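You operate a simulated robot arm through the tools that you are given. There is no shell and no other tool. Be economical: measure what you need, move in short steps, check, and stop when the job is done.

You are at the controls of a simulated robot arm. One attempt, no reset.

## Task
Stone the rust off the plain guide bar in the bar cradle.
Fine: the guide bar with the pin boss goes from the cradle to the ribbed mat, beside where the plain bar lies, and the plain bar into the cradle; put the grey handled stone back.

It is judged by the outcome, as a careful person would: the job done as asked, and still so three seconds after it is handed in. It fails if anything else is knocked over, pushed out of place, dropped, spilled or broken.

## Robot
A 6-joint arm with a two-finger parallel gripper, fixed in place. Base frame: the origin is at the foot of the arm, x ahead of it, y to its left, z up; the work surface is at about z = 0.8. Lengths are in m, angles in degrees, forces in N, time in s.
With the tool pointing down near the work surface it reaches from about 0.26 to 0.68 m from the base axis. Its first joint turns from -66.0 to 66.0 degrees. Payload 2.9 kg.
The TCP is the grasp point between the finger pads, 0.03 m short of the fingertips. In the tool frame z runs along the fingers and y along their closing line. The gripper opens to 0.11 m. The fingers are 0.02 m wide and 0.01 m thick; the gripper's body (0.048 by 0.112 m) begins 0.055 m behind the TCP.
Orientation is that of the tool frame in the base frame, as a unit quaternion [x, y, z, w]. With the fingers straight down and closing along the base's y, the tool's x points along the base's -x, its y along +y and its z along -z.

## Interface
- The arm moves only by the tool send_rows. Its argument "steps" is a list of rows, each an object (a shift or turn left out is 0, a gripper value left out holds the last) with "travel": the shift along the base's x, y, z in m, a list of three; "angular": the turn, a rotation vector about the base's x, y, z in degrees, a list of three; "grip": the gripper command, from -1 (shut) to 1 (fully open), values between in proportion. In form: [{"travel": [dx, dy, dz], "angular": [ax, ay, az], "grip": grip}, ...]. A call has 1 to 8 rows; each row shifts and turns the commanded pose from where the row before left it. Rows are played at 5 a second. More than 0.05 m and 8.6 degrees between two rows, or a gripper value outside its range, and nothing of the call is played. Where a pose cannot be reached the arm comes as near as it can. A force on the tool above 40 N (or 10 N above the force at the start of the call, whichever is more), or a blocked arm, ends the call early, and 0.2 s more pass. Each finger travels about 0.108 m/s and halts on what it meets, pressing with about 25 N; the grip force reading is that of the motor and also rises with nothing between the fingers. The clock runs only during rows and for 0.2 s after the last one: add rows that do not move to give the fingers time. The reply holds the time, the measured pose of the TCP, the force on the tool along the base axes, the opening and the grip force, in the units named above and with some noise.
- Cameras (640 x 400 px; columns grow to the right, rows downward): "scene" is fixed at [0.0659, 0.4316, 1.3997]; the picture's right is [-0.83, -0.56, 0.00], its down [-0.25, 0.36, -0.90] and it looks along [0.51, -0.74, -0.44] (base axes); focal length 307 px, centre (320, 200). "wrist" rides on the gripper at [0.072, 0.017, -0.103] in the tool frame; the picture's right is [-0.23, 0.97, 0.00], its down [-0.76, -0.18, -0.62] and it looks along [-0.61, -0.14, 0.78] (tool axes); focal length 222 px, centre (320, 200). There is no depth. A picture from a camera that has moved, and an enlarged one, comes with that camera's place and axes in the base frame and with its lens. The place of the scene camera against the robot may be out by one fixed shift of up to 0.012 m in any direction.
- get_image(camera): a new picture of that camera. The clock stands still meanwhile.
- inspect(camera, box): a new picture of the part [left, top, right, bottom] of that camera's present view, enlarged. The clock stands still meanwhile.
- hand_in(): hands the job in; it is judged then, once.

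Work in short steps. Places have to be worked out from the pictures, the camera data and where the tool is seen: move nearer, look again, correct. Check each grasp and each placing, and mend what went wrong. You have 120 turns and 84 pictures in all, those below and enlarged ones among them. Open the gripper and draw the arm clear of the work before you hand the job in, unless the task says otherwise; then end with one line.

The tools are called after "Request:" by a JSON object that holds its "op" and its "data". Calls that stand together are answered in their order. send_rows: Moves the arm, as the interface text tells. Its arguments: {"type":"object","properties":{"steps":{"type":"array"}},"required":["steps"]} The other tools are called the same way: get_image (camera) takes a picture; inspect (camera, box) takes an enlarged picture of a part of a camera's view; hand_in () hands the job in.

At the start:

```text
clock: 0.0
eef_pos: [0.3953, -0.1596, 1.1796]
tool_rot: [0.0, 1.0, 0.0, 0.0]
wrist_force: [-0.3, -0.3, 0.3]
finger_gap: 0.11
finger_force: 0.0
```

scene: 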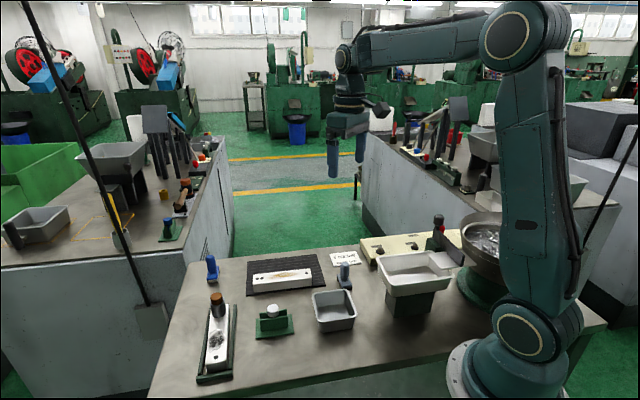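
wrist: 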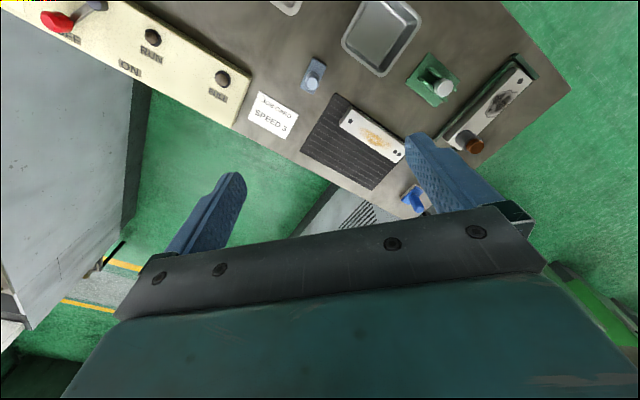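

I see a cradle (green, left) with a bar with a brown boss, the mat with the rusty plain bar, and several handled objects. I'll enlarge the area to identify them.

Request:
{"op": "inspect", "data": {"camera": "scene", "box": [180, 240, 340, 390]}}

Request:
{"op": "inspect", "data": {"camera": "scene", "box": [300, 210, 480, 340]}}

Request:
{"op": "inspect", "data": {"camera": "wrist", "box": [240, 0, 580, 220]}}

```text
2.67 times, centred on (260, 315) of scene
camera zoom: at [0.0659, 0.4316, 1.3997], right [-0.83, -0.56, 0.0], down [-0.25, 0.36, -0.9], along [0.51, -0.74, -0.44], focal length 820 px, centre (480, -107)
```

zoom: 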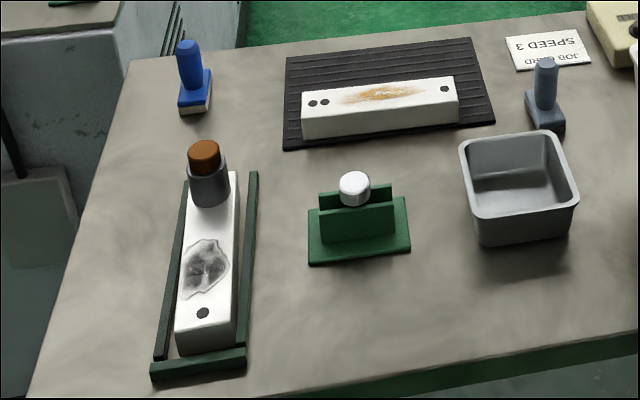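

```text
3.08 times, centred on (390, 275) of scene
camera zoom: at [0.0659, 0.4316, 1.3997], right [-0.83, -0.56, 0.0], down [-0.25, 0.36, -0.9], along [0.51, -0.74, -0.44], focal length 946 px, centre (105, -31)
```

zoom: 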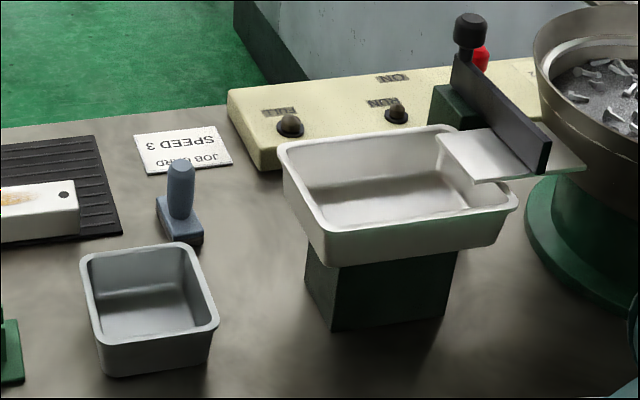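

```text
1.82 times, centred on (410, 110) of wrist
camera zoom: at [0.3223, -0.1421, 1.2826], right [0.23, 0.97, 0.0], down [0.76, -0.18, 0.62], along [0.61, -0.14, -0.78], focal length 404 px, centre (156, 364)
```

zoom: 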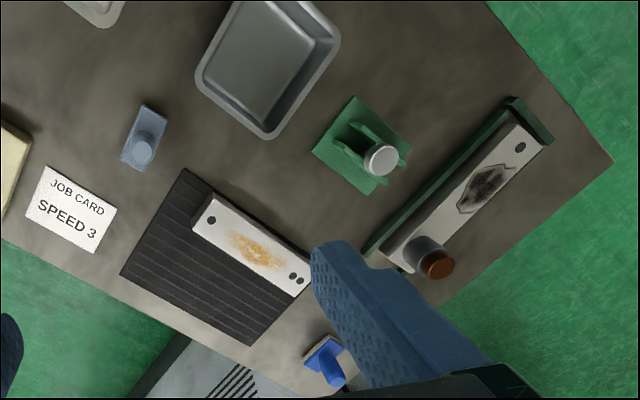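

Grey-handled stone stands near the job card, blue one beyond the mat. The cradle bar lies about (0.51, 0.17), axis roughly -42° from x. I move above it with the tool turned to match for a better view.

Request:
{"op": "send_rows", "data": {"steps": [{"travel": [0.008, 0.04, -0.01], "angular": [0, 0, -5.25]}, {"travel": [0.008, 0.04, -0.01], "angular": [0, 0, -5.25]}, {"travel": [0.008, 0.04, -0.01], "angular": [0, 0, -5.25]}, {"travel": [0.008, 0.04, -0.01], "angular": [0, 0, -5.25]}, {"travel": [0.008, 0.04, -0.01], "angular": [0, 0, -5.25]}, {"travel": [0.008, 0.04, -0.01], "angular": [0, 0, -5.25]}, {"travel": [0.008, 0.04, -0.01], "angular": [0, 0, -5.25]}, {"travel": [0.008, 0.04, -0.01], "angular": [0, 0, -5.25]}]}}

Request:
{"op": "get_image", "data": {"camera": "wrist"}}

```text
clock: 1.8
eef_pos: [0.4564, 0.1609, 1.1009]
tool_rot: [0.359, 0.933, 0.0, 0.0]
wrist_force: [-0.5, -0.5, -0.9]
finger_gap: 0.11
finger_force: 0.1
```

```text
78 pictures are left
camera wrist: at [0.4146, 0.2225, 1.2032], right [0.82, 0.57, 0.0], down [0.45, -0.64, 0.62], along [0.36, -0.51, -0.78], focal length 222 px, centre (320, 200)
```

wrist: 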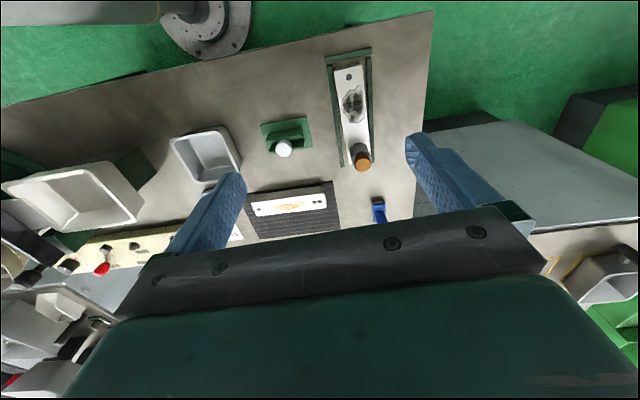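

Request:
{"op": "inspect", "data": {"camera": "wrist", "box": [290, 30, 410, 190]}}

Request:
{"op": "inspect", "data": {"camera": "wrist", "box": [230, 160, 410, 260]}}

Request:
{"op": "inspect", "data": {"camera": "scene", "box": [190, 280, 250, 390]}}

```text
2.50 times, centred on (350, 110) of wrist
camera zoom: at [0.4146, 0.2225, 1.2032], right [0.82, 0.57, 0.0], down [0.45, -0.64, 0.62], along [0.36, -0.51, -0.78], focal length 555 px, centre (245, 425)
```

zoom: 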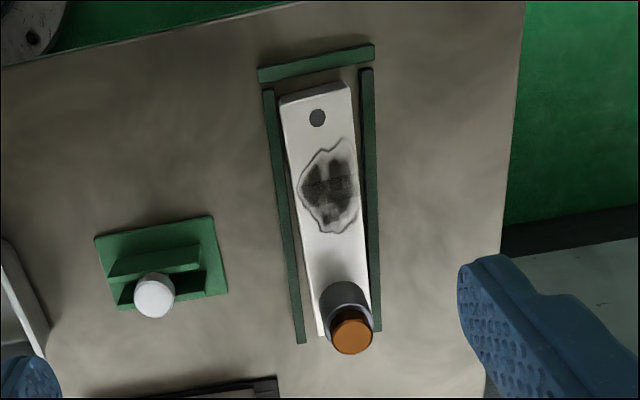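

```text
3.56 times, centred on (320, 210) of wrist
camera zoom: at [0.4146, 0.2225, 1.2032], right [0.82, 0.57, 0.0], down [0.45, -0.64, 0.62], along [0.36, -0.51, -0.78], focal length 790 px, centre (320, 164)
```

zoom: 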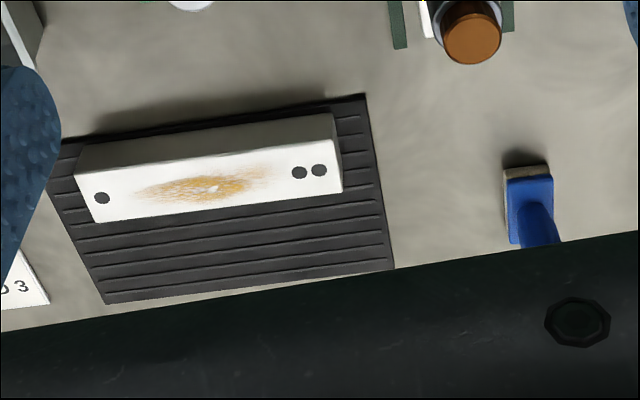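

```text
3.64 times, centred on (220, 335) of scene
camera zoom: at [0.0659, 0.4316, 1.3997], right [-0.83, -0.56, 0.0], down [-0.25, 0.36, -0.9], along [0.51, -0.74, -0.44], focal length 1118 px, centre (684, -291)
```

zoom: 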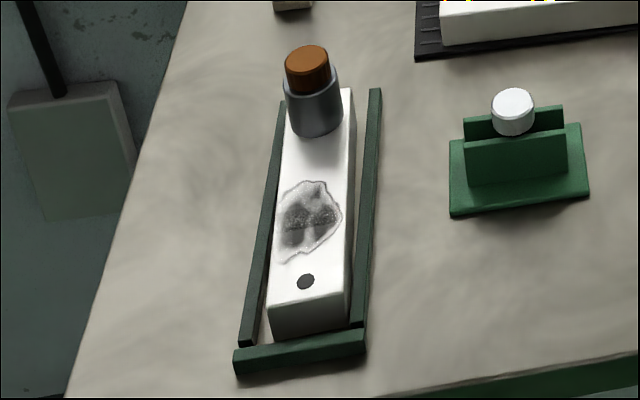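

Triangulation puts the boss bar's centre near (0.54, 0.148), top z≈0.825, boss top ≈0.885, rails low (~0.01). I hover above its centre of mass and look again.

Request:
{"op": "send_rows", "data": {"steps": [{"travel": [0.0224, -0.0047, -0.043], "angular": [0, 0, -0.4]}, {"travel": [0.0224, -0.0047, -0.043], "angular": [0, 0, -0.4]}, {"travel": [0.0224, -0.0047, -0.043], "angular": [0, 0, -0.4]}, {"travel": [0.0224, -0.0047, -0.042], "angular": [0, 0, -0.4]}, {}]}}

Request:
{"op": "get_image", "data": {"camera": "wrist"}}

Request:
{"op": "inspect", "data": {"camera": "scene", "box": [170, 230, 290, 390]}}

```text
clock: 3.0
eef_pos: [0.5516, 0.1376, 0.9273]
tool_rot: [0.371, 0.929, 0.0, 0.0]
wrist_force: [0.6, 0.0, 0.2]
finger_gap: 0.1104
finger_force: 0.0
```

```text
74 pictures are left
camera wrist: at [0.5089, 0.2005, 1.0308], right [0.84, 0.55, 0.0], down [0.43, -0.65, 0.62], along [0.34, -0.52, -0.78], focal length 222 px, centre (320, 200)
```

wrist: 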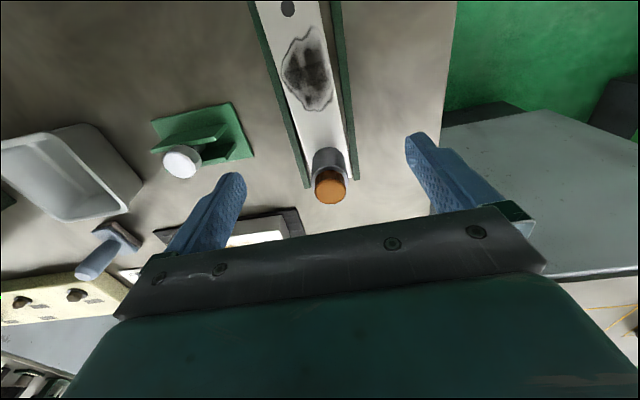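

```text
2.50 times, centred on (230, 310) of scene
camera zoom: at [0.0659, 0.4316, 1.3997], right [-0.83, -0.56, 0.0], down [-0.25, 0.36, -0.9], along [0.51, -0.74, -0.44], focal length 768 px, centre (545, -75)
```

zoom: 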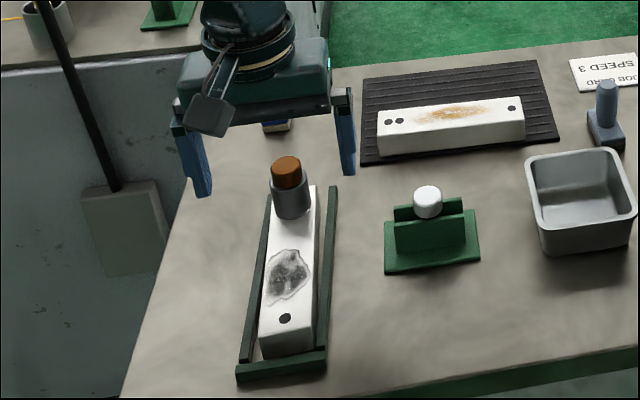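

Request:
{"op": "inspect", "data": {"camera": "wrist", "box": [220, 0, 420, 210]}}

```text
1.90 times, centred on (320, 105) of wrist
camera zoom: at [0.5089, 0.2005, 1.0308], right [0.84, 0.55, 0.0], down [0.43, -0.65, 0.62], along [0.34, -0.52, -0.78], focal length 423 px, centre (320, 381)
```

zoom: 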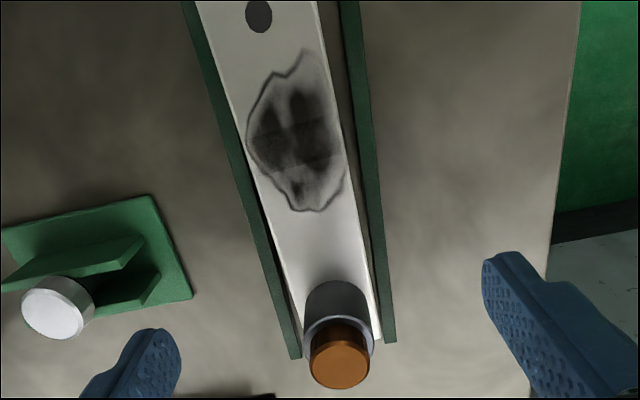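

Bar axis ≈ -42.5°, rails ≈ -45°, rail tops about 0.813. I'll part-close to ~0.06 m and go down until fingertips are just above the rails, then look.

Request:
{"op": "send_rows", "data": {"steps": [{"travel": [-0.003, 0.001, -0.03], "grip": 0.2}, {"travel": [0, 0, -0.03]}, {"travel": [0, 0, -0.015]}, {}]}}

Request:
{"op": "inspect", "data": {"camera": "scene", "box": [180, 260, 270, 390]}}

Request:
{"op": "get_image", "data": {"camera": "wrist"}}

```text
clock: 4.0
eef_pos: [0.5453, 0.1411, 0.8553]
tool_rot: [0.371, 0.929, 0.0, 0.0]
wrist_force: [0.5, 0.0, -0.5]
finger_gap: 0.0659
finger_force: 0.1
```

```text
3.08 times, centred on (225, 325) of scene
camera zoom: at [0.0659, 0.4316, 1.3997], right [-0.83, -0.56, 0.0], down [-0.25, 0.36, -0.9], along [0.51, -0.74, -0.44], focal length 946 px, centre (612, -185)
```

zoom: 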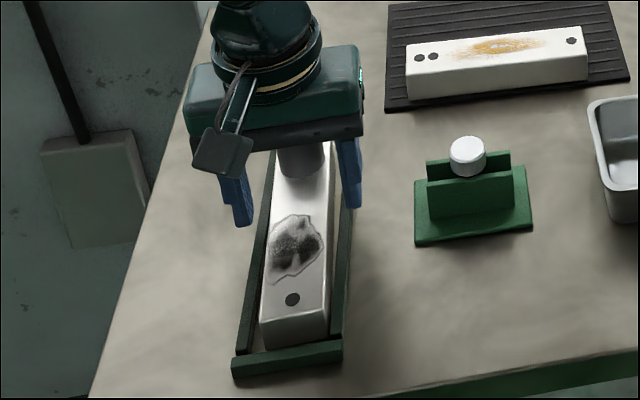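

```text
70 pictures are left
camera wrist: at [0.504, 0.2036, 0.9571], right [0.84, 0.55, 0.0], down [0.43, -0.65, 0.62], along [0.34, -0.52, -0.78], focal length 222 px, centre (320, 200)
```

wrist: 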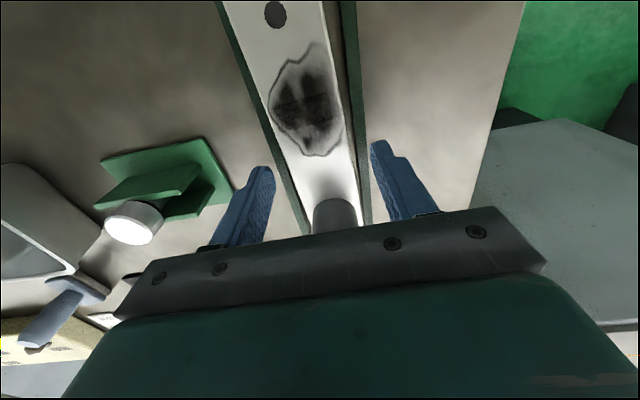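

Fingers straddle the bar evenly, clear above the rails. I lower 10 mm and close slowly.

Request:
{"op": "send_rows", "data": {"steps": [{"travel": [0, 0, -0.01]}, {"grip": -0.1}, {"grip": -0.5}, {"grip": -1}, {}]}}

Request:
{"op": "inspect", "data": {"camera": "scene", "box": [180, 260, 270, 390]}}

```text
clock: 5.2
eef_pos: [0.5448, 0.141, 0.8439]
tool_rot: [0.372, 0.928, -0.001, 0.0]
wrist_force: [0.8, 0.4, -0.1]
finger_gap: 0.0417
finger_force: 25.1
```

```text
3.08 times, centred on (225, 325) of scene
camera zoom: at [0.0659, 0.4316, 1.3997], right [-0.83, -0.56, 0.0], down [-0.25, 0.36, -0.9], along [0.51, -0.74, -0.44], focal length 946 px, centre (612, -185)
```

zoom: 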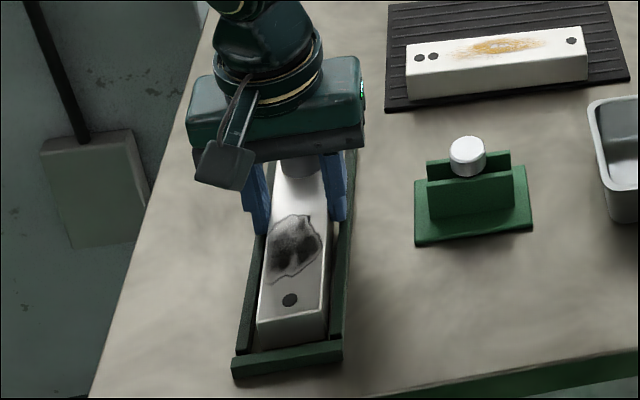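

Grip holds at 0.042 m. Lift 20 mm slowly and look.

Request:
{"op": "send_rows", "data": {"steps": [{"travel": [0, 0, 0.005]}, {"travel": [0, 0, 0.015]}, {"travel": [0, 0, 0.02]}, {}]}}

Request:
{"op": "inspect", "data": {"camera": "scene", "box": [180, 240, 270, 390]}}

Request:
{"op": "get_image", "data": {"camera": "wrist"}}

```text
clock: 6.2
eef_pos: [0.5442, 0.1416, 0.8844]
tool_rot: [0.371, 0.929, 0.0, -0.001]
wrist_force: [-0.7, -0.2, -6.3]
finger_gap: 0.0416
finger_force: 24.6
```

```text
2.67 times, centred on (225, 315) of scene
camera zoom: at [0.066, 0.4316, 1.3997], right [-0.83, -0.56, 0.0], down [-0.25, 0.36, -0.9], along [0.51, -0.74, -0.44], focal length 820 px, centre (573, -107)
```

zoom: 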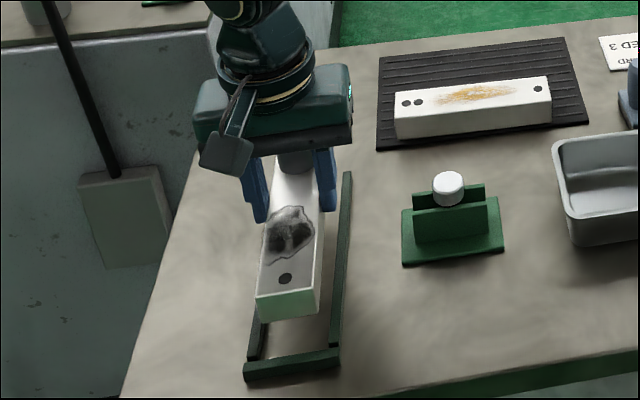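

```text
67 pictures are left
camera wrist: at [0.5039, 0.2047, 0.9868], right [0.84, 0.55, 0.0], down [0.43, -0.65, 0.62], along [0.34, -0.52, -0.78], focal length 222 px, centre (320, 200)
```

wrist: 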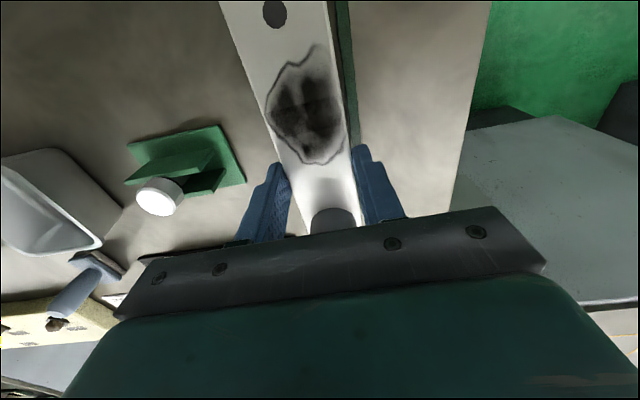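

The bar is held level (≈0.6 kg). I'll raise it to z≈0.96 and carry it, turning +88.5°, to above the free far strip of the mat (bar centre target ≈(0.595,-0.137)).

Request:
{"op": "send_rows", "data": {"steps": [{"travel": [0, 0, 0.04]}, {"travel": [0, 0, 0.04]}, {"travel": [0.0052, -0.0246, 0], "angular": [0, 0, 8.05]}, {"travel": [0.0052, -0.0246, 0], "angular": [0, 0, 8.05]}, {"travel": [0.0052, -0.0246, 0], "angular": [0, 0, 8.05]}, {"travel": [0.0052, -0.0246, 0], "angular": [0, 0, 8.05]}, {"travel": [0.0052, -0.0246, 0], "angular": [0, 0, 8.05]}, {"travel": [0.0052, -0.0246, 0], "angular": [0, 0, 8.05]}]}}

Request:
{"op": "send_rows", "data": {"steps": [{"travel": [0.0052, -0.0246, 0], "angular": [0, 0, 8.05]}, {"travel": [0.0052, -0.0246, 0], "angular": [0, 0, 8.05]}, {"travel": [0.0052, -0.0246, 0], "angular": [0, 0, 8.05]}, {"travel": [0.0052, -0.0246, 0], "angular": [0, 0, 8.05]}, {"travel": [0.0052, -0.0246, 0], "angular": [0, 0, 8.0]}, {}]}}

Request:
{"op": "get_image", "data": {"camera": "wrist"}}

Request:
{"op": "inspect", "data": {"camera": "scene", "box": [180, 200, 380, 350]}}

```text
clock: 8.0
eef_pos: [0.5763, -0.006, 0.9632]
tool_rot: [-0.042, 0.999, 0.0, 0.0]
wrist_force: [0.2, 0.1, -6.4]
finger_gap: 0.042
finger_force: 25.1
```

```text
clock: 9.4
eef_pos: [0.6022, -0.1294, 0.9632]
tool_rot: [-0.382, 0.924, 0.0, -0.001]
wrist_force: [0.1, 0.2, -6.6]
finger_gap: 0.0418
finger_force: 25.0
```

```text
66 pictures are left
camera wrist: at [0.5391, -0.1679, 1.0671], right [-0.53, 0.85, 0.0], down [0.66, 0.41, 0.62], along [0.53, 0.33, -0.78], focal length 222 px, centre (320, 200)
```

wrist: 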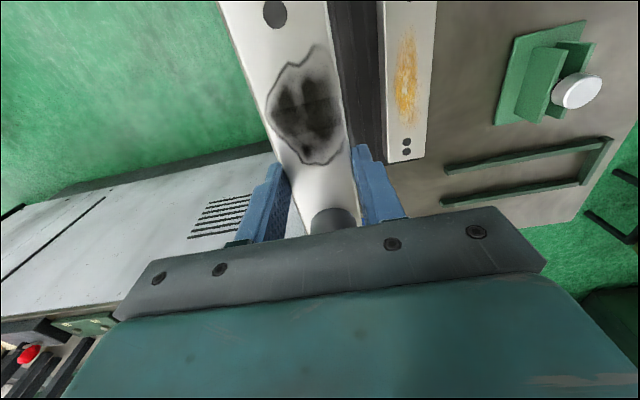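

```text
2.67 times, centred on (280, 275) of scene
camera zoom: at [0.066, 0.4315, 1.3997], right [-0.83, -0.56, 0.0], down [-0.25, 0.36, -0.9], along [0.51, -0.74, -0.44], focal length 820 px, centre (427, 0)
```

zoom: 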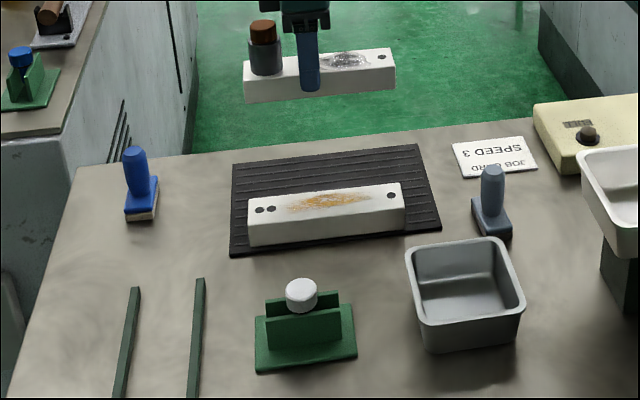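

Re-triangulating gives the plain bar's top ≈0.835 (mat ~5 mm), lying at v≈0.43 across the mat; held bar is well aligned over the free strip. I nudge it slightly nearer and go down to just above the mat.

Request:
{"op": "send_rows", "data": {"steps": [{"travel": [-0.0064, 0.0064, -0.035]}, {"travel": [0, 0, -0.035]}, {"travel": [0, 0, -0.025]}, {"travel": [0, 0, -0.008]}, {}]}}

Request:
{"op": "get_image", "data": {"camera": "wrist"}}

Request:
{"op": "inspect", "data": {"camera": "scene", "box": [230, 210, 350, 310]}}

```text
clock: 10.6
eef_pos: [0.5968, -0.1213, 0.8598]
tool_rot: [-0.382, 0.924, 0.0, -0.001]
wrist_force: [-0.6, 0.1, -6.7]
finger_gap: 0.0419
finger_force: 24.7
```

```text
64 pictures are left
camera wrist: at [0.5333, -0.1602, 0.9628], right [-0.53, 0.85, 0.0], down [0.66, 0.41, 0.62], along [0.53, 0.33, -0.78], focal length 222 px, centre (320, 200)
```

wrist: 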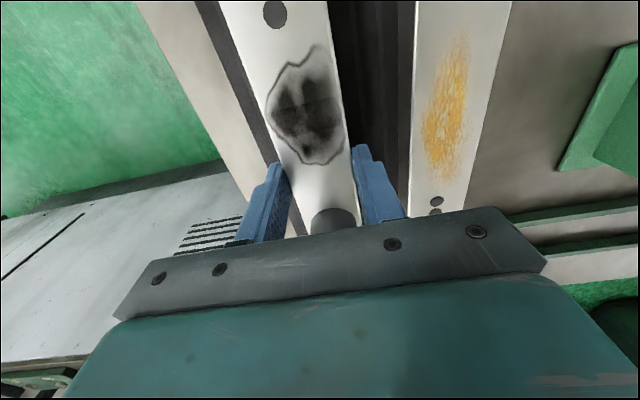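

```text
4.00 times, centred on (290, 260) of scene
camera zoom: at [0.066, 0.4315, 1.3997], right [-0.83, -0.56, 0.0], down [-0.25, 0.36, -0.9], along [0.51, -0.74, -0.44], focal length 1230 px, centre (440, -40)
```

zoom: 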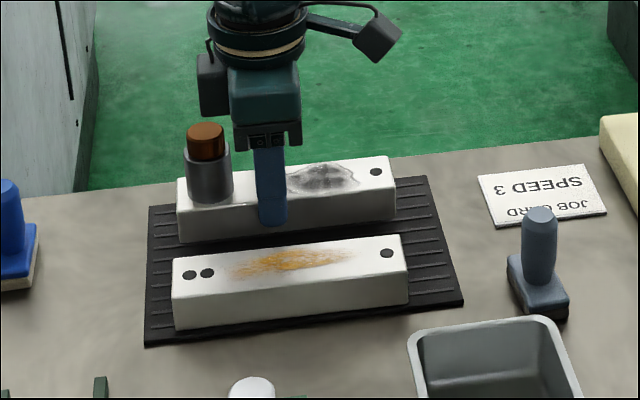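

Good alignment, parallel and on the mat. Lower in small steps, watching force.

Request:
{"op": "send_rows", "data": {"steps": [{"travel": [0, 0, -0.004]}, {"travel": [0, 0, -0.003]}, {}]}}

```text
clock: 11.4
eef_pos: [0.5966, -0.1209, 0.8526]
tool_rot: [-0.382, 0.924, 0.0, 0.0]
wrist_force: [0.1, -0.4, -6.8]
finger_gap: 0.0415
finger_force: 24.8
```

Still carrying full weight; continue down in 1.5 mm steps.

Request:
{"op": "send_rows", "data": {"steps": [{"travel": [0, 0, -0.0015]}, {"travel": [0, 0, -0.0015]}, {}]}}

```text
clock: 12.2
eef_pos: [0.596, -0.1222, 0.8498]
tool_rot: [-0.382, 0.924, 0.0, 0.0]
wrist_force: [0.2, 0.5, -6.8]
finger_gap: 0.0418
finger_force: 24.6
```

Request:
{"op": "send_rows", "data": {"steps": [{"travel": [0, 0, -0.0015]}, {"travel": [0, 0, -0.001]}, {}]}}

```text
clock: 13.0
eef_pos: [0.5967, -0.1213, 0.8478]
tool_rot: [-0.382, 0.924, 0.0, -0.001]
wrist_force: [0.1, -0.1, -6.4]
finger_gap: 0.0417
finger_force: 25.3
```

Not yet touching at 0.848; continue.

Request:
{"op": "send_rows", "data": {"steps": [{"travel": [0, 0, -0.001]}, {"travel": [0, 0, -0.001]}, {}]}}

```text
clock: 13.8
eef_pos: [0.5968, -0.1221, 0.8462]
tool_rot: [-0.382, 0.924, -0.001, 0.001]
wrist_force: [-5.9, 2.5, 12.8]
finger_gap: 0.0419
finger_force: 25.4
```

Contact (12.8 N). Open partly (each finger ~15 mm, room to the neighbour), then rise.

Request:
{"op": "send_rows", "data": {"steps": [{"travel": [0, 0, 0.0008]}, {"grip": -0.15}, {"grip": 0.1}, {"grip": 0.3}, {}]}}

Request:
{"op": "send_rows", "data": {"steps": [{"travel": [0, 0, 0.02]}, {"travel": [0, 0, 0.04]}, {"travel": [0, 0, 0.05]}, {"travel": [-0.03, 0.03, 0.03]}, {}]}}

Request:
{"op": "get_image", "data": {"camera": "wrist"}}

Request:
{"op": "inspect", "data": {"camera": "scene", "box": [230, 210, 350, 310]}}

```text
clock: 15.0
eef_pos: [0.597, -0.1225, 0.8466]
tool_rot: [-0.382, 0.924, 0.0, 0.0]
wrist_force: [0.4, -0.3, 0.9]
finger_gap: 0.0712
finger_force: 0.0
```

```text
refused: row 4 steps farther than a row can; nothing moved
```

```text
62 pictures are left
camera wrist: at [0.5325, -0.1602, 0.9501], right [-0.53, 0.85, 0.0], down [0.66, 0.41, 0.62], along [0.53, 0.33, -0.78], focal length 222 px, centre (320, 200)
```

wrist: 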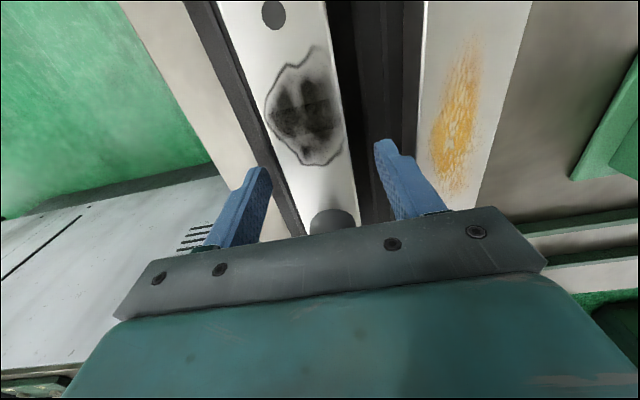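

```text
4.00 times, centred on (290, 260) of scene
camera zoom: at [0.0659, 0.4316, 1.3997], right [-0.83, -0.56, 0.0], down [-0.25, 0.36, -0.9], along [0.51, -0.74, -0.44], focal length 1230 px, centre (440, -40)
```

zoom: 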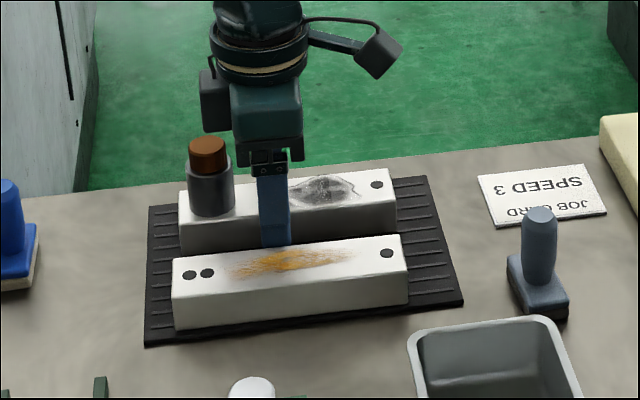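

The boss bar rests properly on the mat, with a gap. Rise and shift over the plain bar.

Request:
{"op": "send_rows", "data": {"steps": [{"travel": [0, 0, 0.02]}, {"travel": [0, 0, 0.04]}, {"travel": [0, 0, 0.03]}, {"travel": [-0.028, 0.028, 0.0]}, {"travel": [-0.028, 0.028, 0.0]}, {}]}}

Request:
{"op": "get_image", "data": {"camera": "wrist"}}

Request:
{"op": "inspect", "data": {"camera": "scene", "box": [220, 190, 380, 320]}}

```text
clock: 16.4
eef_pos: [0.5423, -0.0647, 0.94]
tool_rot: [-0.382, 0.924, -0.001, 0.0]
wrist_force: [-0.5, -0.4, -0.2]
finger_gap: 0.0713
finger_force: 0.0
```

```text
60 pictures are left
camera wrist: at [0.4779, -0.1024, 1.0434], right [-0.53, 0.85, 0.0], down [0.66, 0.41, 0.62], along [0.53, 0.33, -0.78], focal length 222 px, centre (320, 200)
```

wrist: 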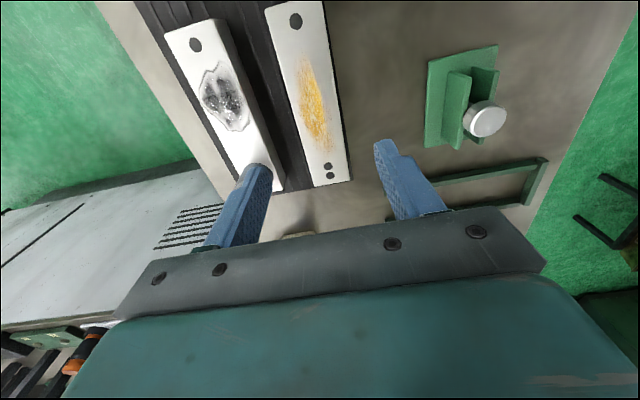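

```text
3.08 times, centred on (300, 255) of scene
camera zoom: at [0.0658, 0.4316, 1.3997], right [-0.83, -0.56, 0.0], down [-0.25, 0.36, -0.9], along [0.51, -0.74, -0.44], focal length 946 px, centre (382, 31)
```

zoom: 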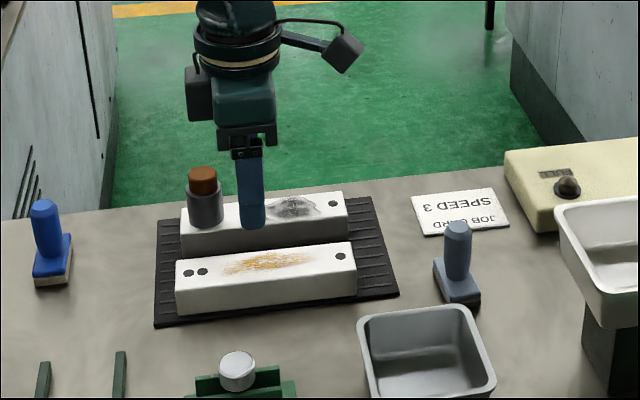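

Plain bar centre ≈(0.535,-0.068) at ≈44.5°. Shift slightly and go down with the opening at 0.066 m.

Request:
{"op": "send_rows", "data": {"steps": [{"travel": [-0.0073, -0.0036, -0.02], "grip": 0.2}, {"travel": [0, 0, -0.035]}, {"travel": [0, 0, -0.025]}, {}]}}

Request:
{"op": "get_image", "data": {"camera": "wrist"}}

Request:
{"op": "inspect", "data": {"camera": "scene", "box": [230, 210, 350, 310]}}

```text
clock: 17.4
eef_pos: [0.5342, -0.0702, 0.8569]
tool_rot: [-0.382, 0.924, 0.0, 0.001]
wrist_force: [-0.3, 0.5, -0.2]
finger_gap: 0.066
finger_force: 0.0
```

```text
58 pictures are left
camera wrist: at [0.4701, -0.1074, 0.9602], right [-0.53, 0.85, 0.0], down [0.66, 0.41, 0.62], along [0.53, 0.33, -0.78], focal length 222 px, centre (320, 200)
```

wrist: 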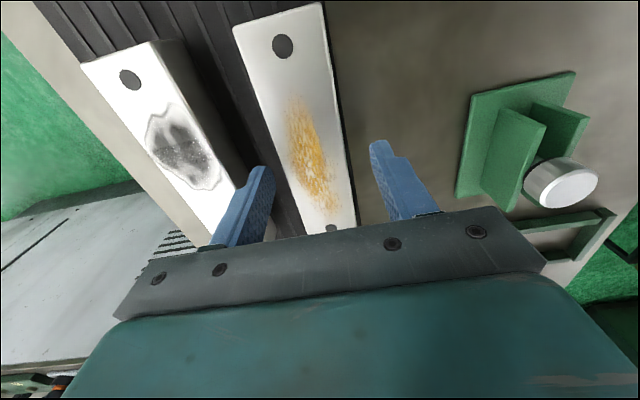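

```text
4.00 times, centred on (290, 260) of scene
camera zoom: at [0.0659, 0.4316, 1.3997], right [-0.83, -0.56, 0.0], down [-0.25, 0.36, -0.9], along [0.51, -0.74, -0.44], focal length 1230 px, centre (440, -40)
```

zoom: 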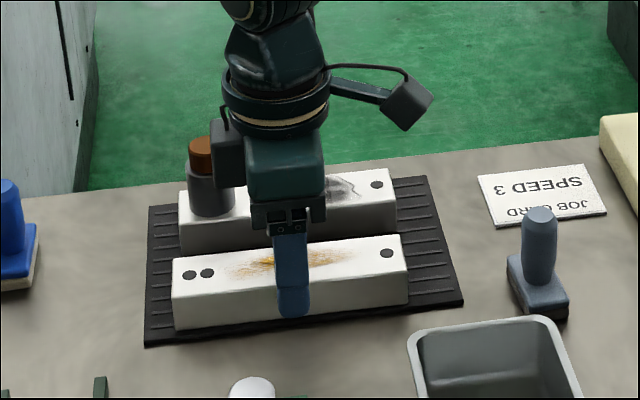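

Well centred. Lower 10 mm and close.

Request:
{"op": "send_rows", "data": {"steps": [{"travel": [0, 0, -0.01]}, {"grip": -0.1}, {"grip": -0.5}, {"grip": -1}, {}]}}

Request:
{"op": "send_rows", "data": {"steps": [{"travel": [0, 0, 0.005]}, {"travel": [0, 0, 0.025]}, {"travel": [0, 0, 0.04]}, {"travel": [0, 0, 0.04]}, {}]}}

Request:
{"op": "get_image", "data": {"camera": "wrist"}}

```text
clock: 18.6
eef_pos: [0.5337, -0.068, 0.847]
tool_rot: [-0.382, 0.924, 0.0, 0.0]
wrist_force: [2.7, -2.8, -0.1]
finger_gap: 0.0417
finger_force: 24.6
```

```text
clock: 19.8
eef_pos: [0.5325, -0.0679, 0.9576]
tool_rot: [-0.381, 0.924, 0.0, 0.0]
wrist_force: [0.4, 0.7, -5.2]
finger_gap: 0.0417
finger_force: 24.7
```

```text
56 pictures are left
camera wrist: at [0.4697, -0.1063, 1.0604], right [-0.53, 0.85, 0.0], down [0.67, 0.41, 0.62], along [0.53, 0.33, -0.78], focal length 222 px, centre (320, 200)
```

wrist: 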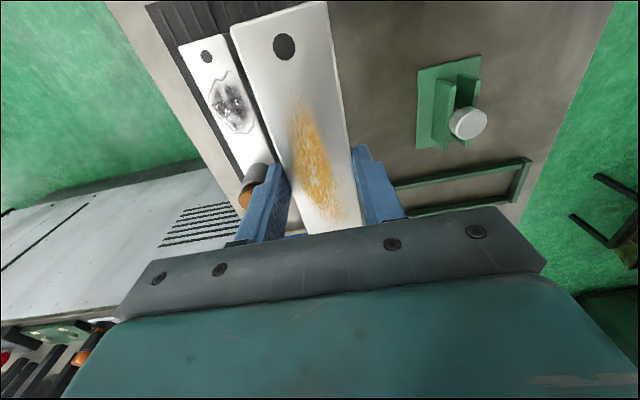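

Plain bar held level, TCP ≈ bar centre. Carry to the cradle, turning -90°.

Request:
{"op": "send_rows", "data": {"steps": [{"travel": [0.0004, 0.0197, 0], "angular": [0, 0, -8.18]}, {"travel": [0.0004, 0.0197, 0], "angular": [0, 0, -8.18]}, {"travel": [0.0004, 0.0197, 0], "angular": [0, 0, -8.18]}, {"travel": [0.0004, 0.0197, 0], "angular": [0, 0, -8.18]}, {"travel": [0.0004, 0.0197, 0], "angular": [0, 0, -8.18]}, {"travel": [0.0004, 0.0197, 0], "angular": [0, 0, -8.18]}, {"travel": [0.0004, 0.0197, 0], "angular": [0, 0, -8.18]}, {"travel": [0.0004, 0.0197, 0], "angular": [0, 0, -8.18]}]}}

Request:
{"op": "send_rows", "data": {"steps": [{"travel": [0.0004, 0.0197, 0], "angular": [0, 0, -8.18]}, {"travel": [0.0004, 0.0197, 0], "angular": [0, 0, -8.18]}, {"travel": [0.0004, 0.0197, 0], "angular": [0, 0, -8.1]}, {}, {}]}}

Request:
{"op": "inspect", "data": {"camera": "wrist", "box": [200, 0, 440, 240]}}

Request:
{"op": "inspect", "data": {"camera": "scene", "box": [170, 230, 290, 390]}}

```text
clock: 21.6
eef_pos: [0.5366, 0.0873, 0.9564]
tool_rot: [0.178, 0.984, -0.001, 0.0]
wrist_force: [0.2, -0.1, -5.6]
finger_gap: 0.0418
finger_force: 24.6
```

```text
clock: 22.8
eef_pos: [0.5386, 0.1482, 0.9572]
tool_rot: [0.382, 0.924, 0.0, 0.0]
wrist_force: [-0.3, -0.3, -4.7]
finger_gap: 0.0417
finger_force: 25.2
```

```text
1.67 times, centred on (320, 120) of wrist
camera zoom: at [0.4987, 0.2109, 1.0605], right [0.85, 0.53, 0.0], down [0.41, -0.66, 0.62], along [0.33, -0.53, -0.78], focal length 370 px, centre (320, 333)
```

zoom: 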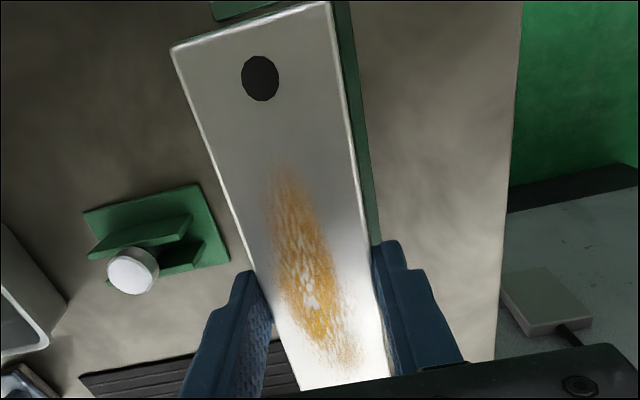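

```text
2.50 times, centred on (230, 310) of scene
camera zoom: at [0.0659, 0.4316, 1.3997], right [-0.83, -0.56, 0.0], down [-0.25, 0.36, -0.9], along [0.51, -0.74, -0.44], focal length 768 px, centre (545, -75)
```

zoom: 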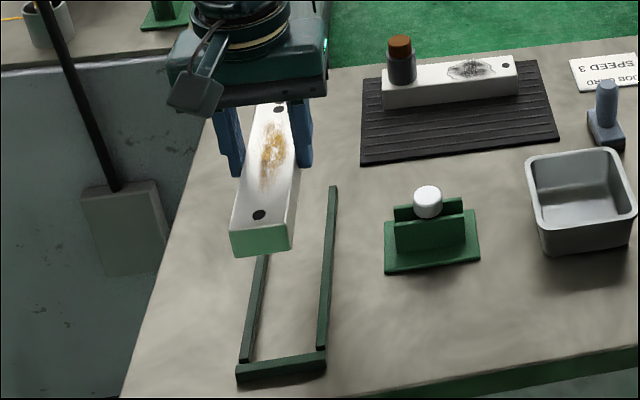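

Alignment looks good. Small correction, then lower to ~20 mm above the table and check rails.

Request:
{"op": "send_rows", "data": {"steps": [{"travel": [-0.004, 0.002, -0.03]}, {"travel": [0, 0, -0.035]}, {"travel": [0, 0, -0.028]}, {}]}}

Request:
{"op": "inspect", "data": {"camera": "wrist", "box": [200, 0, 440, 240]}}

Request:
{"op": "inspect", "data": {"camera": "scene", "box": [180, 260, 270, 390]}}

```text
clock: 23.8
eef_pos: [0.5339, 0.1496, 0.8632]
tool_rot: [0.383, 0.924, -0.001, 0.0]
wrist_force: [0.5, 0.3, -4.4]
finger_gap: 0.042
finger_force: 25.5
```

```text
1.67 times, centred on (320, 120) of wrist
camera zoom: at [0.4939, 0.2138, 0.9667], right [0.85, 0.53, 0.0], down [0.41, -0.66, 0.62], along [0.33, -0.53, -0.78], focal length 370 px, centre (320, 333)
```

zoom: 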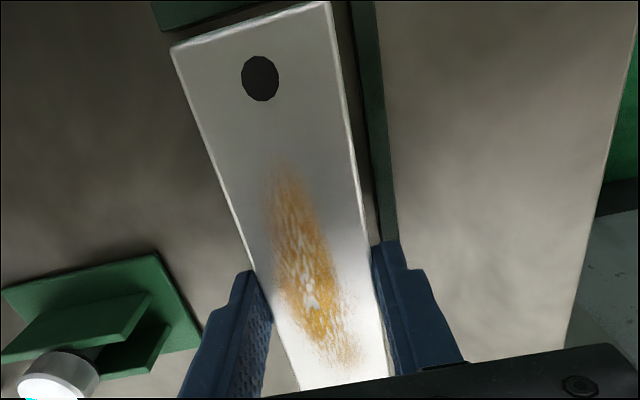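

```text
3.08 times, centred on (225, 325) of scene
camera zoom: at [0.0659, 0.4316, 1.3997], right [-0.83, -0.56, 0.0], down [-0.25, 0.36, -0.9], along [0.51, -0.74, -0.44], focal length 946 px, centre (612, -185)
```

zoom: 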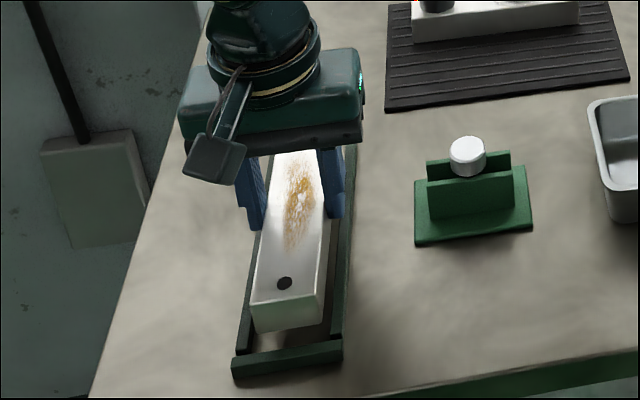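

Clearance about 5–8 mm on both sides. Shift 1 mm, lower further in small steps.

Request:
{"op": "send_rows", "data": {"steps": [{"travel": [0.0008, 0.0008, -0.006]}, {"travel": [0, 0, -0.006]}, {"travel": [0, 0, -0.003]}, {}]}}

Request:
{"op": "inspect", "data": {"camera": "scene", "box": [180, 260, 270, 390]}}

```text
clock: 24.8
eef_pos: [0.5348, 0.1511, 0.8475]
tool_rot: [0.382, 0.924, 0.0, 0.001]
wrist_force: [-0.2, 0.1, -3.6]
finger_gap: 0.0418
finger_force: 25.0
```

```text
3.08 times, centred on (225, 325) of scene
camera zoom: at [0.0659, 0.4316, 1.3997], right [-0.83, -0.56, 0.0], down [-0.25, 0.36, -0.9], along [0.51, -0.74, -0.44], focal length 946 px, centre (612, -185)
```

zoom: 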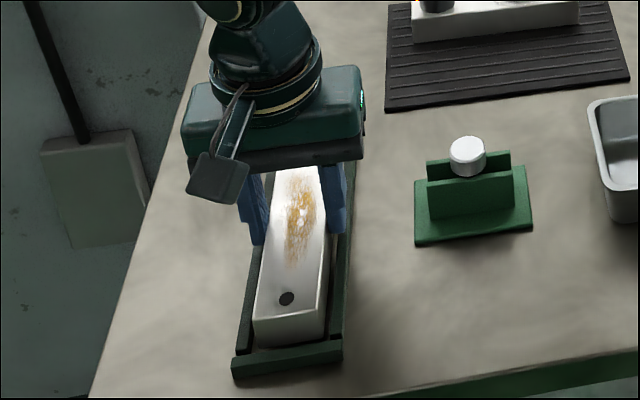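

Nearly down, between the rails. Finish the last millimetres.

Request:
{"op": "send_rows", "data": {"steps": [{"travel": [0, 0, -0.0015]}, {"travel": [0, 0, -0.001]}, {}]}}

```text
clock: 25.6
eef_pos: [0.5347, 0.1502, 0.8465]
tool_rot: [0.383, 0.924, 0.0, 0.0]
wrist_force: [0.1, 0.8, -4.4]
finger_gap: 0.0416
finger_force: 24.8
```

Request:
{"op": "send_rows", "data": {"steps": [{"travel": [0, 0, -0.001]}, {"travel": [0, 0, -0.001]}, {}]}}

```text
clock: 26.4
eef_pos: [0.5329, 0.1503, 0.8439]
tool_rot: [0.383, 0.924, 0.0, -0.001]
wrist_force: [-0.5, -0.3, -4.7]
finger_gap: 0.0418
finger_force: 25.4
```

Request:
{"op": "send_rows", "data": {"steps": [{"travel": [0, 0, -0.001]}, {}]}}

```text
clock: 27.0
eef_pos: [0.5341, 0.1499, 0.8428]
tool_rot: [0.383, 0.924, 0.0, 0.0]
wrist_force: [0.2, -0.5, -4.2]
finger_gap: 0.0418
finger_force: 25.3
```

Request:
{"op": "send_rows", "data": {"steps": [{"travel": [0, 0, -0.001]}, {}]}}

Request:
{"op": "inspect", "data": {"camera": "scene", "box": [190, 300, 260, 390]}}

```text
clock: 27.6
eef_pos: [0.5337, 0.1511, 0.8414]
tool_rot: [0.383, 0.924, 0.001, 0.0]
wrist_force: [-2.7, -0.4, 7.1]
finger_gap: 0.0419
finger_force: 25.0
```

```text
4.44 times, centred on (225, 345) of scene
camera zoom: at [0.0657, 0.4315, 1.3997], right [-0.83, -0.56, 0.0], down [-0.25, 0.36, -0.9], along [0.51, -0.74, -0.44], focal length 1366 px, centre (742, -444)
```

zoom: 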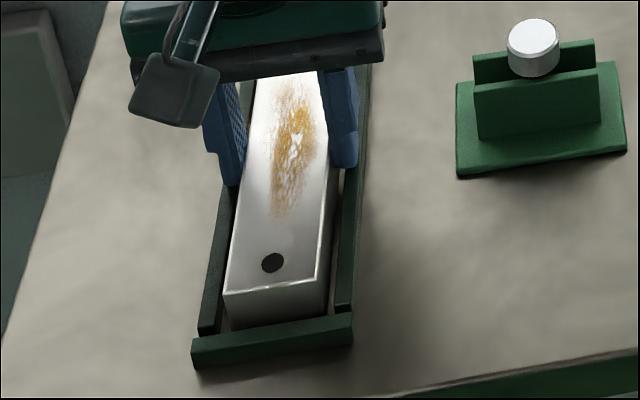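

Touched down (7 N), seated between the rails. Ease up 0.5 mm, open and rise.

Request:
{"op": "send_rows", "data": {"steps": [{"travel": [0, 0, 0.0005]}, {"grip": -0.18}, {"travel": [0, 0, 0.002], "grip": 0.0}, {"grip": 0.2}, {"travel": [0, 0, 0.02]}, {"travel": [0, 0, 0.04]}, {"travel": [0, 0, 0.04]}, {}]}}

Request:
{"op": "get_image", "data": {"camera": "wrist"}}

Request:
{"op": "inspect", "data": {"camera": "scene", "box": [180, 260, 270, 390]}}

```text
clock: 29.4
eef_pos: [0.5333, 0.1496, 0.9445]
tool_rot: [0.383, 0.924, 0.0, 0.0]
wrist_force: [0.2, 0.4, 0.3]
finger_gap: 0.0662
finger_force: 0.1
```

```text
49 pictures are left
camera wrist: at [0.494, 0.2135, 1.0478], right [0.85, 0.53, 0.0], down [0.41, -0.66, 0.62], along [0.33, -0.53, -0.78], focal length 222 px, centre (320, 200)
```

wrist: 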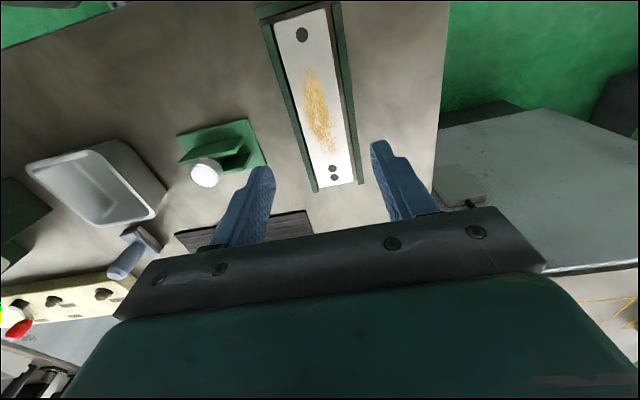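

```text
3.08 times, centred on (225, 325) of scene
camera zoom: at [0.0658, 0.4316, 1.3997], right [-0.83, -0.56, 0.0], down [-0.25, 0.36, -0.9], along [0.51, -0.74, -0.44], focal length 946 px, centre (612, -185)
```

zoom: 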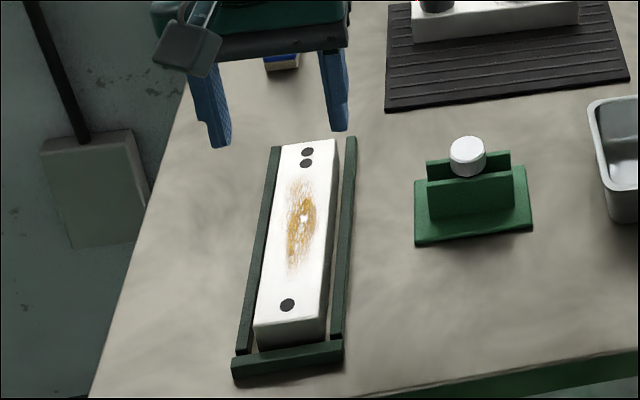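

The plain bar is in the cradle, fingers clear. Next the grey-handled stone near (0.389,-0.161): travel above it, raised, turning the tool back to 0°.

Request:
{"op": "send_rows", "data": {"steps": [{"travel": [-0.018, -0.039, 0.0107], "angular": [0, 0, 5.6], "grip": 0.2}, {"travel": [-0.018, -0.039, 0.0107], "angular": [0, 0, 5.6]}, {"travel": [-0.018, -0.039, 0.0107], "angular": [0, 0, 5.6]}, {"travel": [-0.018, -0.039, 0.0107], "angular": [0, 0, 5.6]}, {"travel": [-0.018, -0.039, 0.0107], "angular": [0, 0, 5.6]}, {"travel": [-0.018, -0.039, 0.0107], "angular": [0, 0, 5.6]}, {"travel": [-0.018, -0.039, 0.0107], "angular": [0, 0, 5.6]}, {"travel": [-0.018, -0.039, 0.0107], "angular": [0, 0, 5.6]}]}}

Request:
{"op": "get_image", "data": {"camera": "wrist"}}

Request:
{"op": "get_image", "data": {"camera": "scene"}}

```text
clock: 31.2
eef_pos: [0.3887, -0.1633, 1.0295]
tool_rot: [0.001, 1.0, 0.0, 0.0]
wrist_force: [0.5, 0.0, 0.5]
finger_gap: 0.0659
finger_force: 0.1
```

```text
47 pictures are left
camera wrist: at [0.3154, -0.1447, 1.1334], right [0.23, 0.97, 0.0], down [0.76, -0.18, 0.62], along [0.61, -0.14, -0.78], focal length 222 px, centre (320, 200)
```

wrist: 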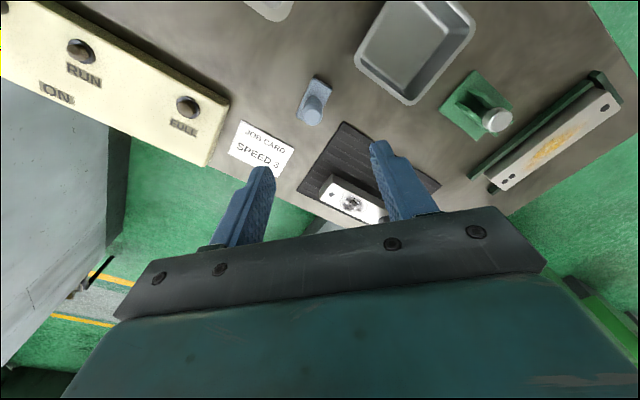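

```text
46 pictures are left
```

scene: 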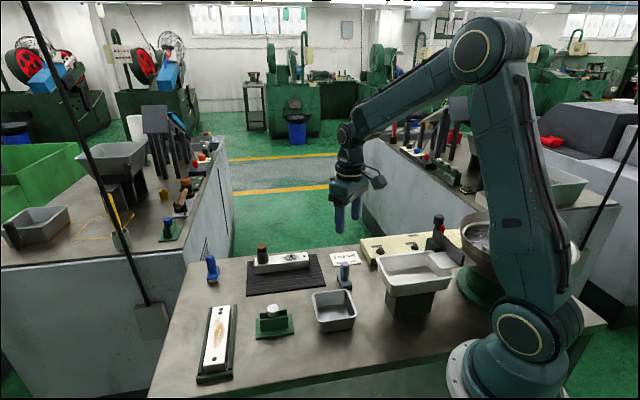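

Request:
{"op": "inspect", "data": {"camera": "wrist", "box": [260, 50, 370, 150]}}

Request:
{"op": "inspect", "data": {"camera": "scene", "box": [315, 240, 385, 310]}}

```text
4.00 times, centred on (315, 100) of wrist
camera zoom: at [0.3154, -0.1447, 1.1334], right [0.23, 0.97, 0.0], down [0.76, -0.18, 0.62], along [0.61, -0.14, -0.78], focal length 888 px, centre (340, 600)
```

zoom: 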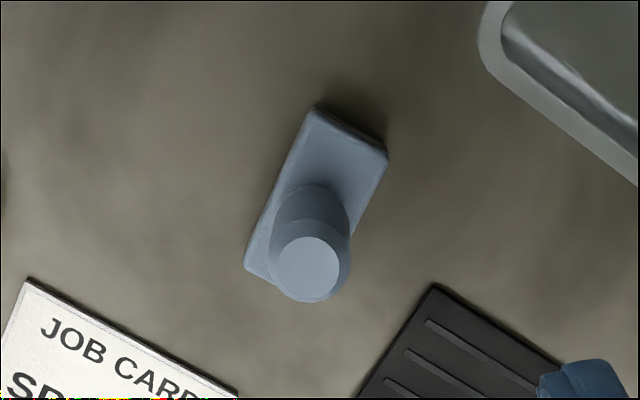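

```text
5.71 times, centred on (350, 275) of scene
camera zoom: at [0.0658, 0.4316, 1.3997], right [-0.83, -0.56, 0.0], down [-0.25, 0.36, -0.9], along [0.51, -0.74, -0.44], focal length 1756 px, centre (149, -229)
```

zoom: 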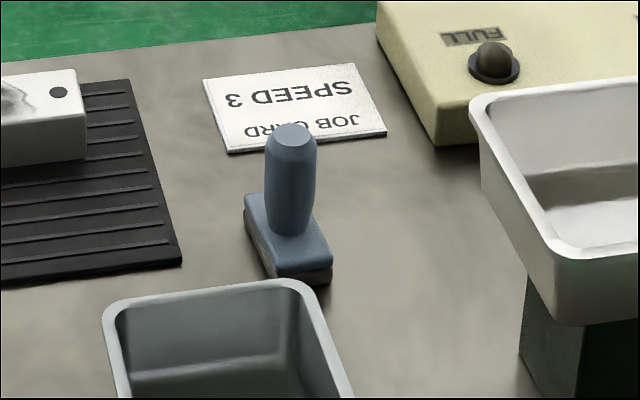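

Stone base is ~0.053×0.027, long axis ≈ -43°, handle at (0.394,-0.171), top ≈0.88. I turn the tool to -43° (closing across the short side) and go to 0.93.

Request:
{"op": "send_rows", "data": {"steps": [{"travel": [0.0025, -0.004, 0], "angular": [0, 0, -8.58]}, {"travel": [0.0025, -0.004, -0.02], "angular": [0, 0, -8.58]}, {"travel": [0, 0, -0.025], "angular": [0, 0, -8.58]}, {"travel": [0, 0, -0.025], "angular": [0, 0, -8.58]}, {"travel": [0, 0, -0.025], "angular": [0, 0, -8.58]}, {}]}}

Request:
{"op": "get_image", "data": {"camera": "wrist"}}

Request:
{"op": "inspect", "data": {"camera": "scene", "box": [295, 220, 395, 310]}}

```text
clock: 32.6
eef_pos: [0.395, -0.1704, 0.9348]
tool_rot: [0.368, 0.93, 0.0, 0.0]
wrist_force: [-0.3, 0.3, -0.1]
finger_gap: 0.0663
finger_force: 0.1
```

```text
43 pictures are left
camera wrist: at [0.3529, -0.1078, 1.0385], right [0.83, 0.55, 0.0], down [0.43, -0.65, 0.62], along [0.35, -0.52, -0.78], focal length 222 px, centre (320, 200)
```

wrist: 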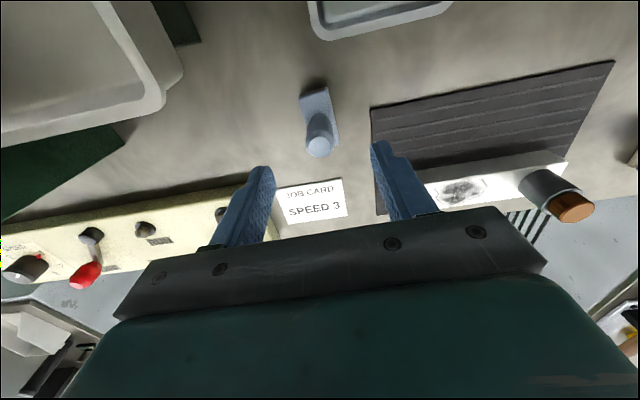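

```text
4.44 times, centred on (345, 265) of scene
camera zoom: at [0.0659, 0.4316, 1.3997], right [-0.83, -0.56, 0.0], down [-0.25, 0.36, -0.9], along [0.51, -0.74, -0.44], focal length 1366 px, centre (209, -89)
```

zoom: 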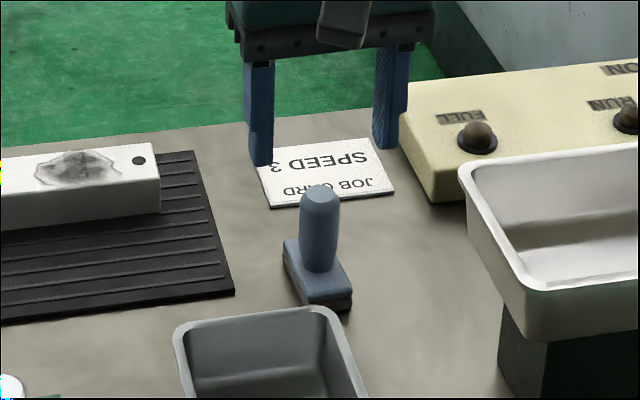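

The handle (0.394,-0.170) is right under the TCP. Go down to z≈0.86 and close.

Request:
{"op": "send_rows", "data": {"steps": [{"travel": [-0.0005, 0, -0.03], "grip": 0.0}, {"travel": [0, 0, -0.03]}, {"travel": [0, 0, -0.014]}, {}, {"grip": -0.3}, {"grip": -0.6}, {"grip": -1}, {}]}}

Request:
{"op": "inspect", "data": {"camera": "scene", "box": [295, 220, 395, 310]}}

```text
clock: 34.4
eef_pos: [0.3931, -0.1707, 0.8607]
tool_rot: [0.368, 0.93, 0.001, -0.001]
wrist_force: [0.3, -0.7, -0.4]
finger_gap: 0.0242
finger_force: 25.0
```

```text
4.44 times, centred on (345, 265) of scene
camera zoom: at [0.0659, 0.4316, 1.3997], right [-0.83, -0.56, 0.0], down [-0.25, 0.36, -0.9], along [0.51, -0.74, -0.44], focal length 1366 px, centre (209, -89)
```

zoom: 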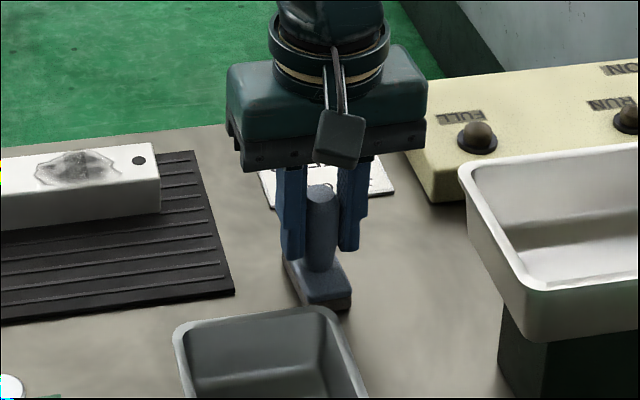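

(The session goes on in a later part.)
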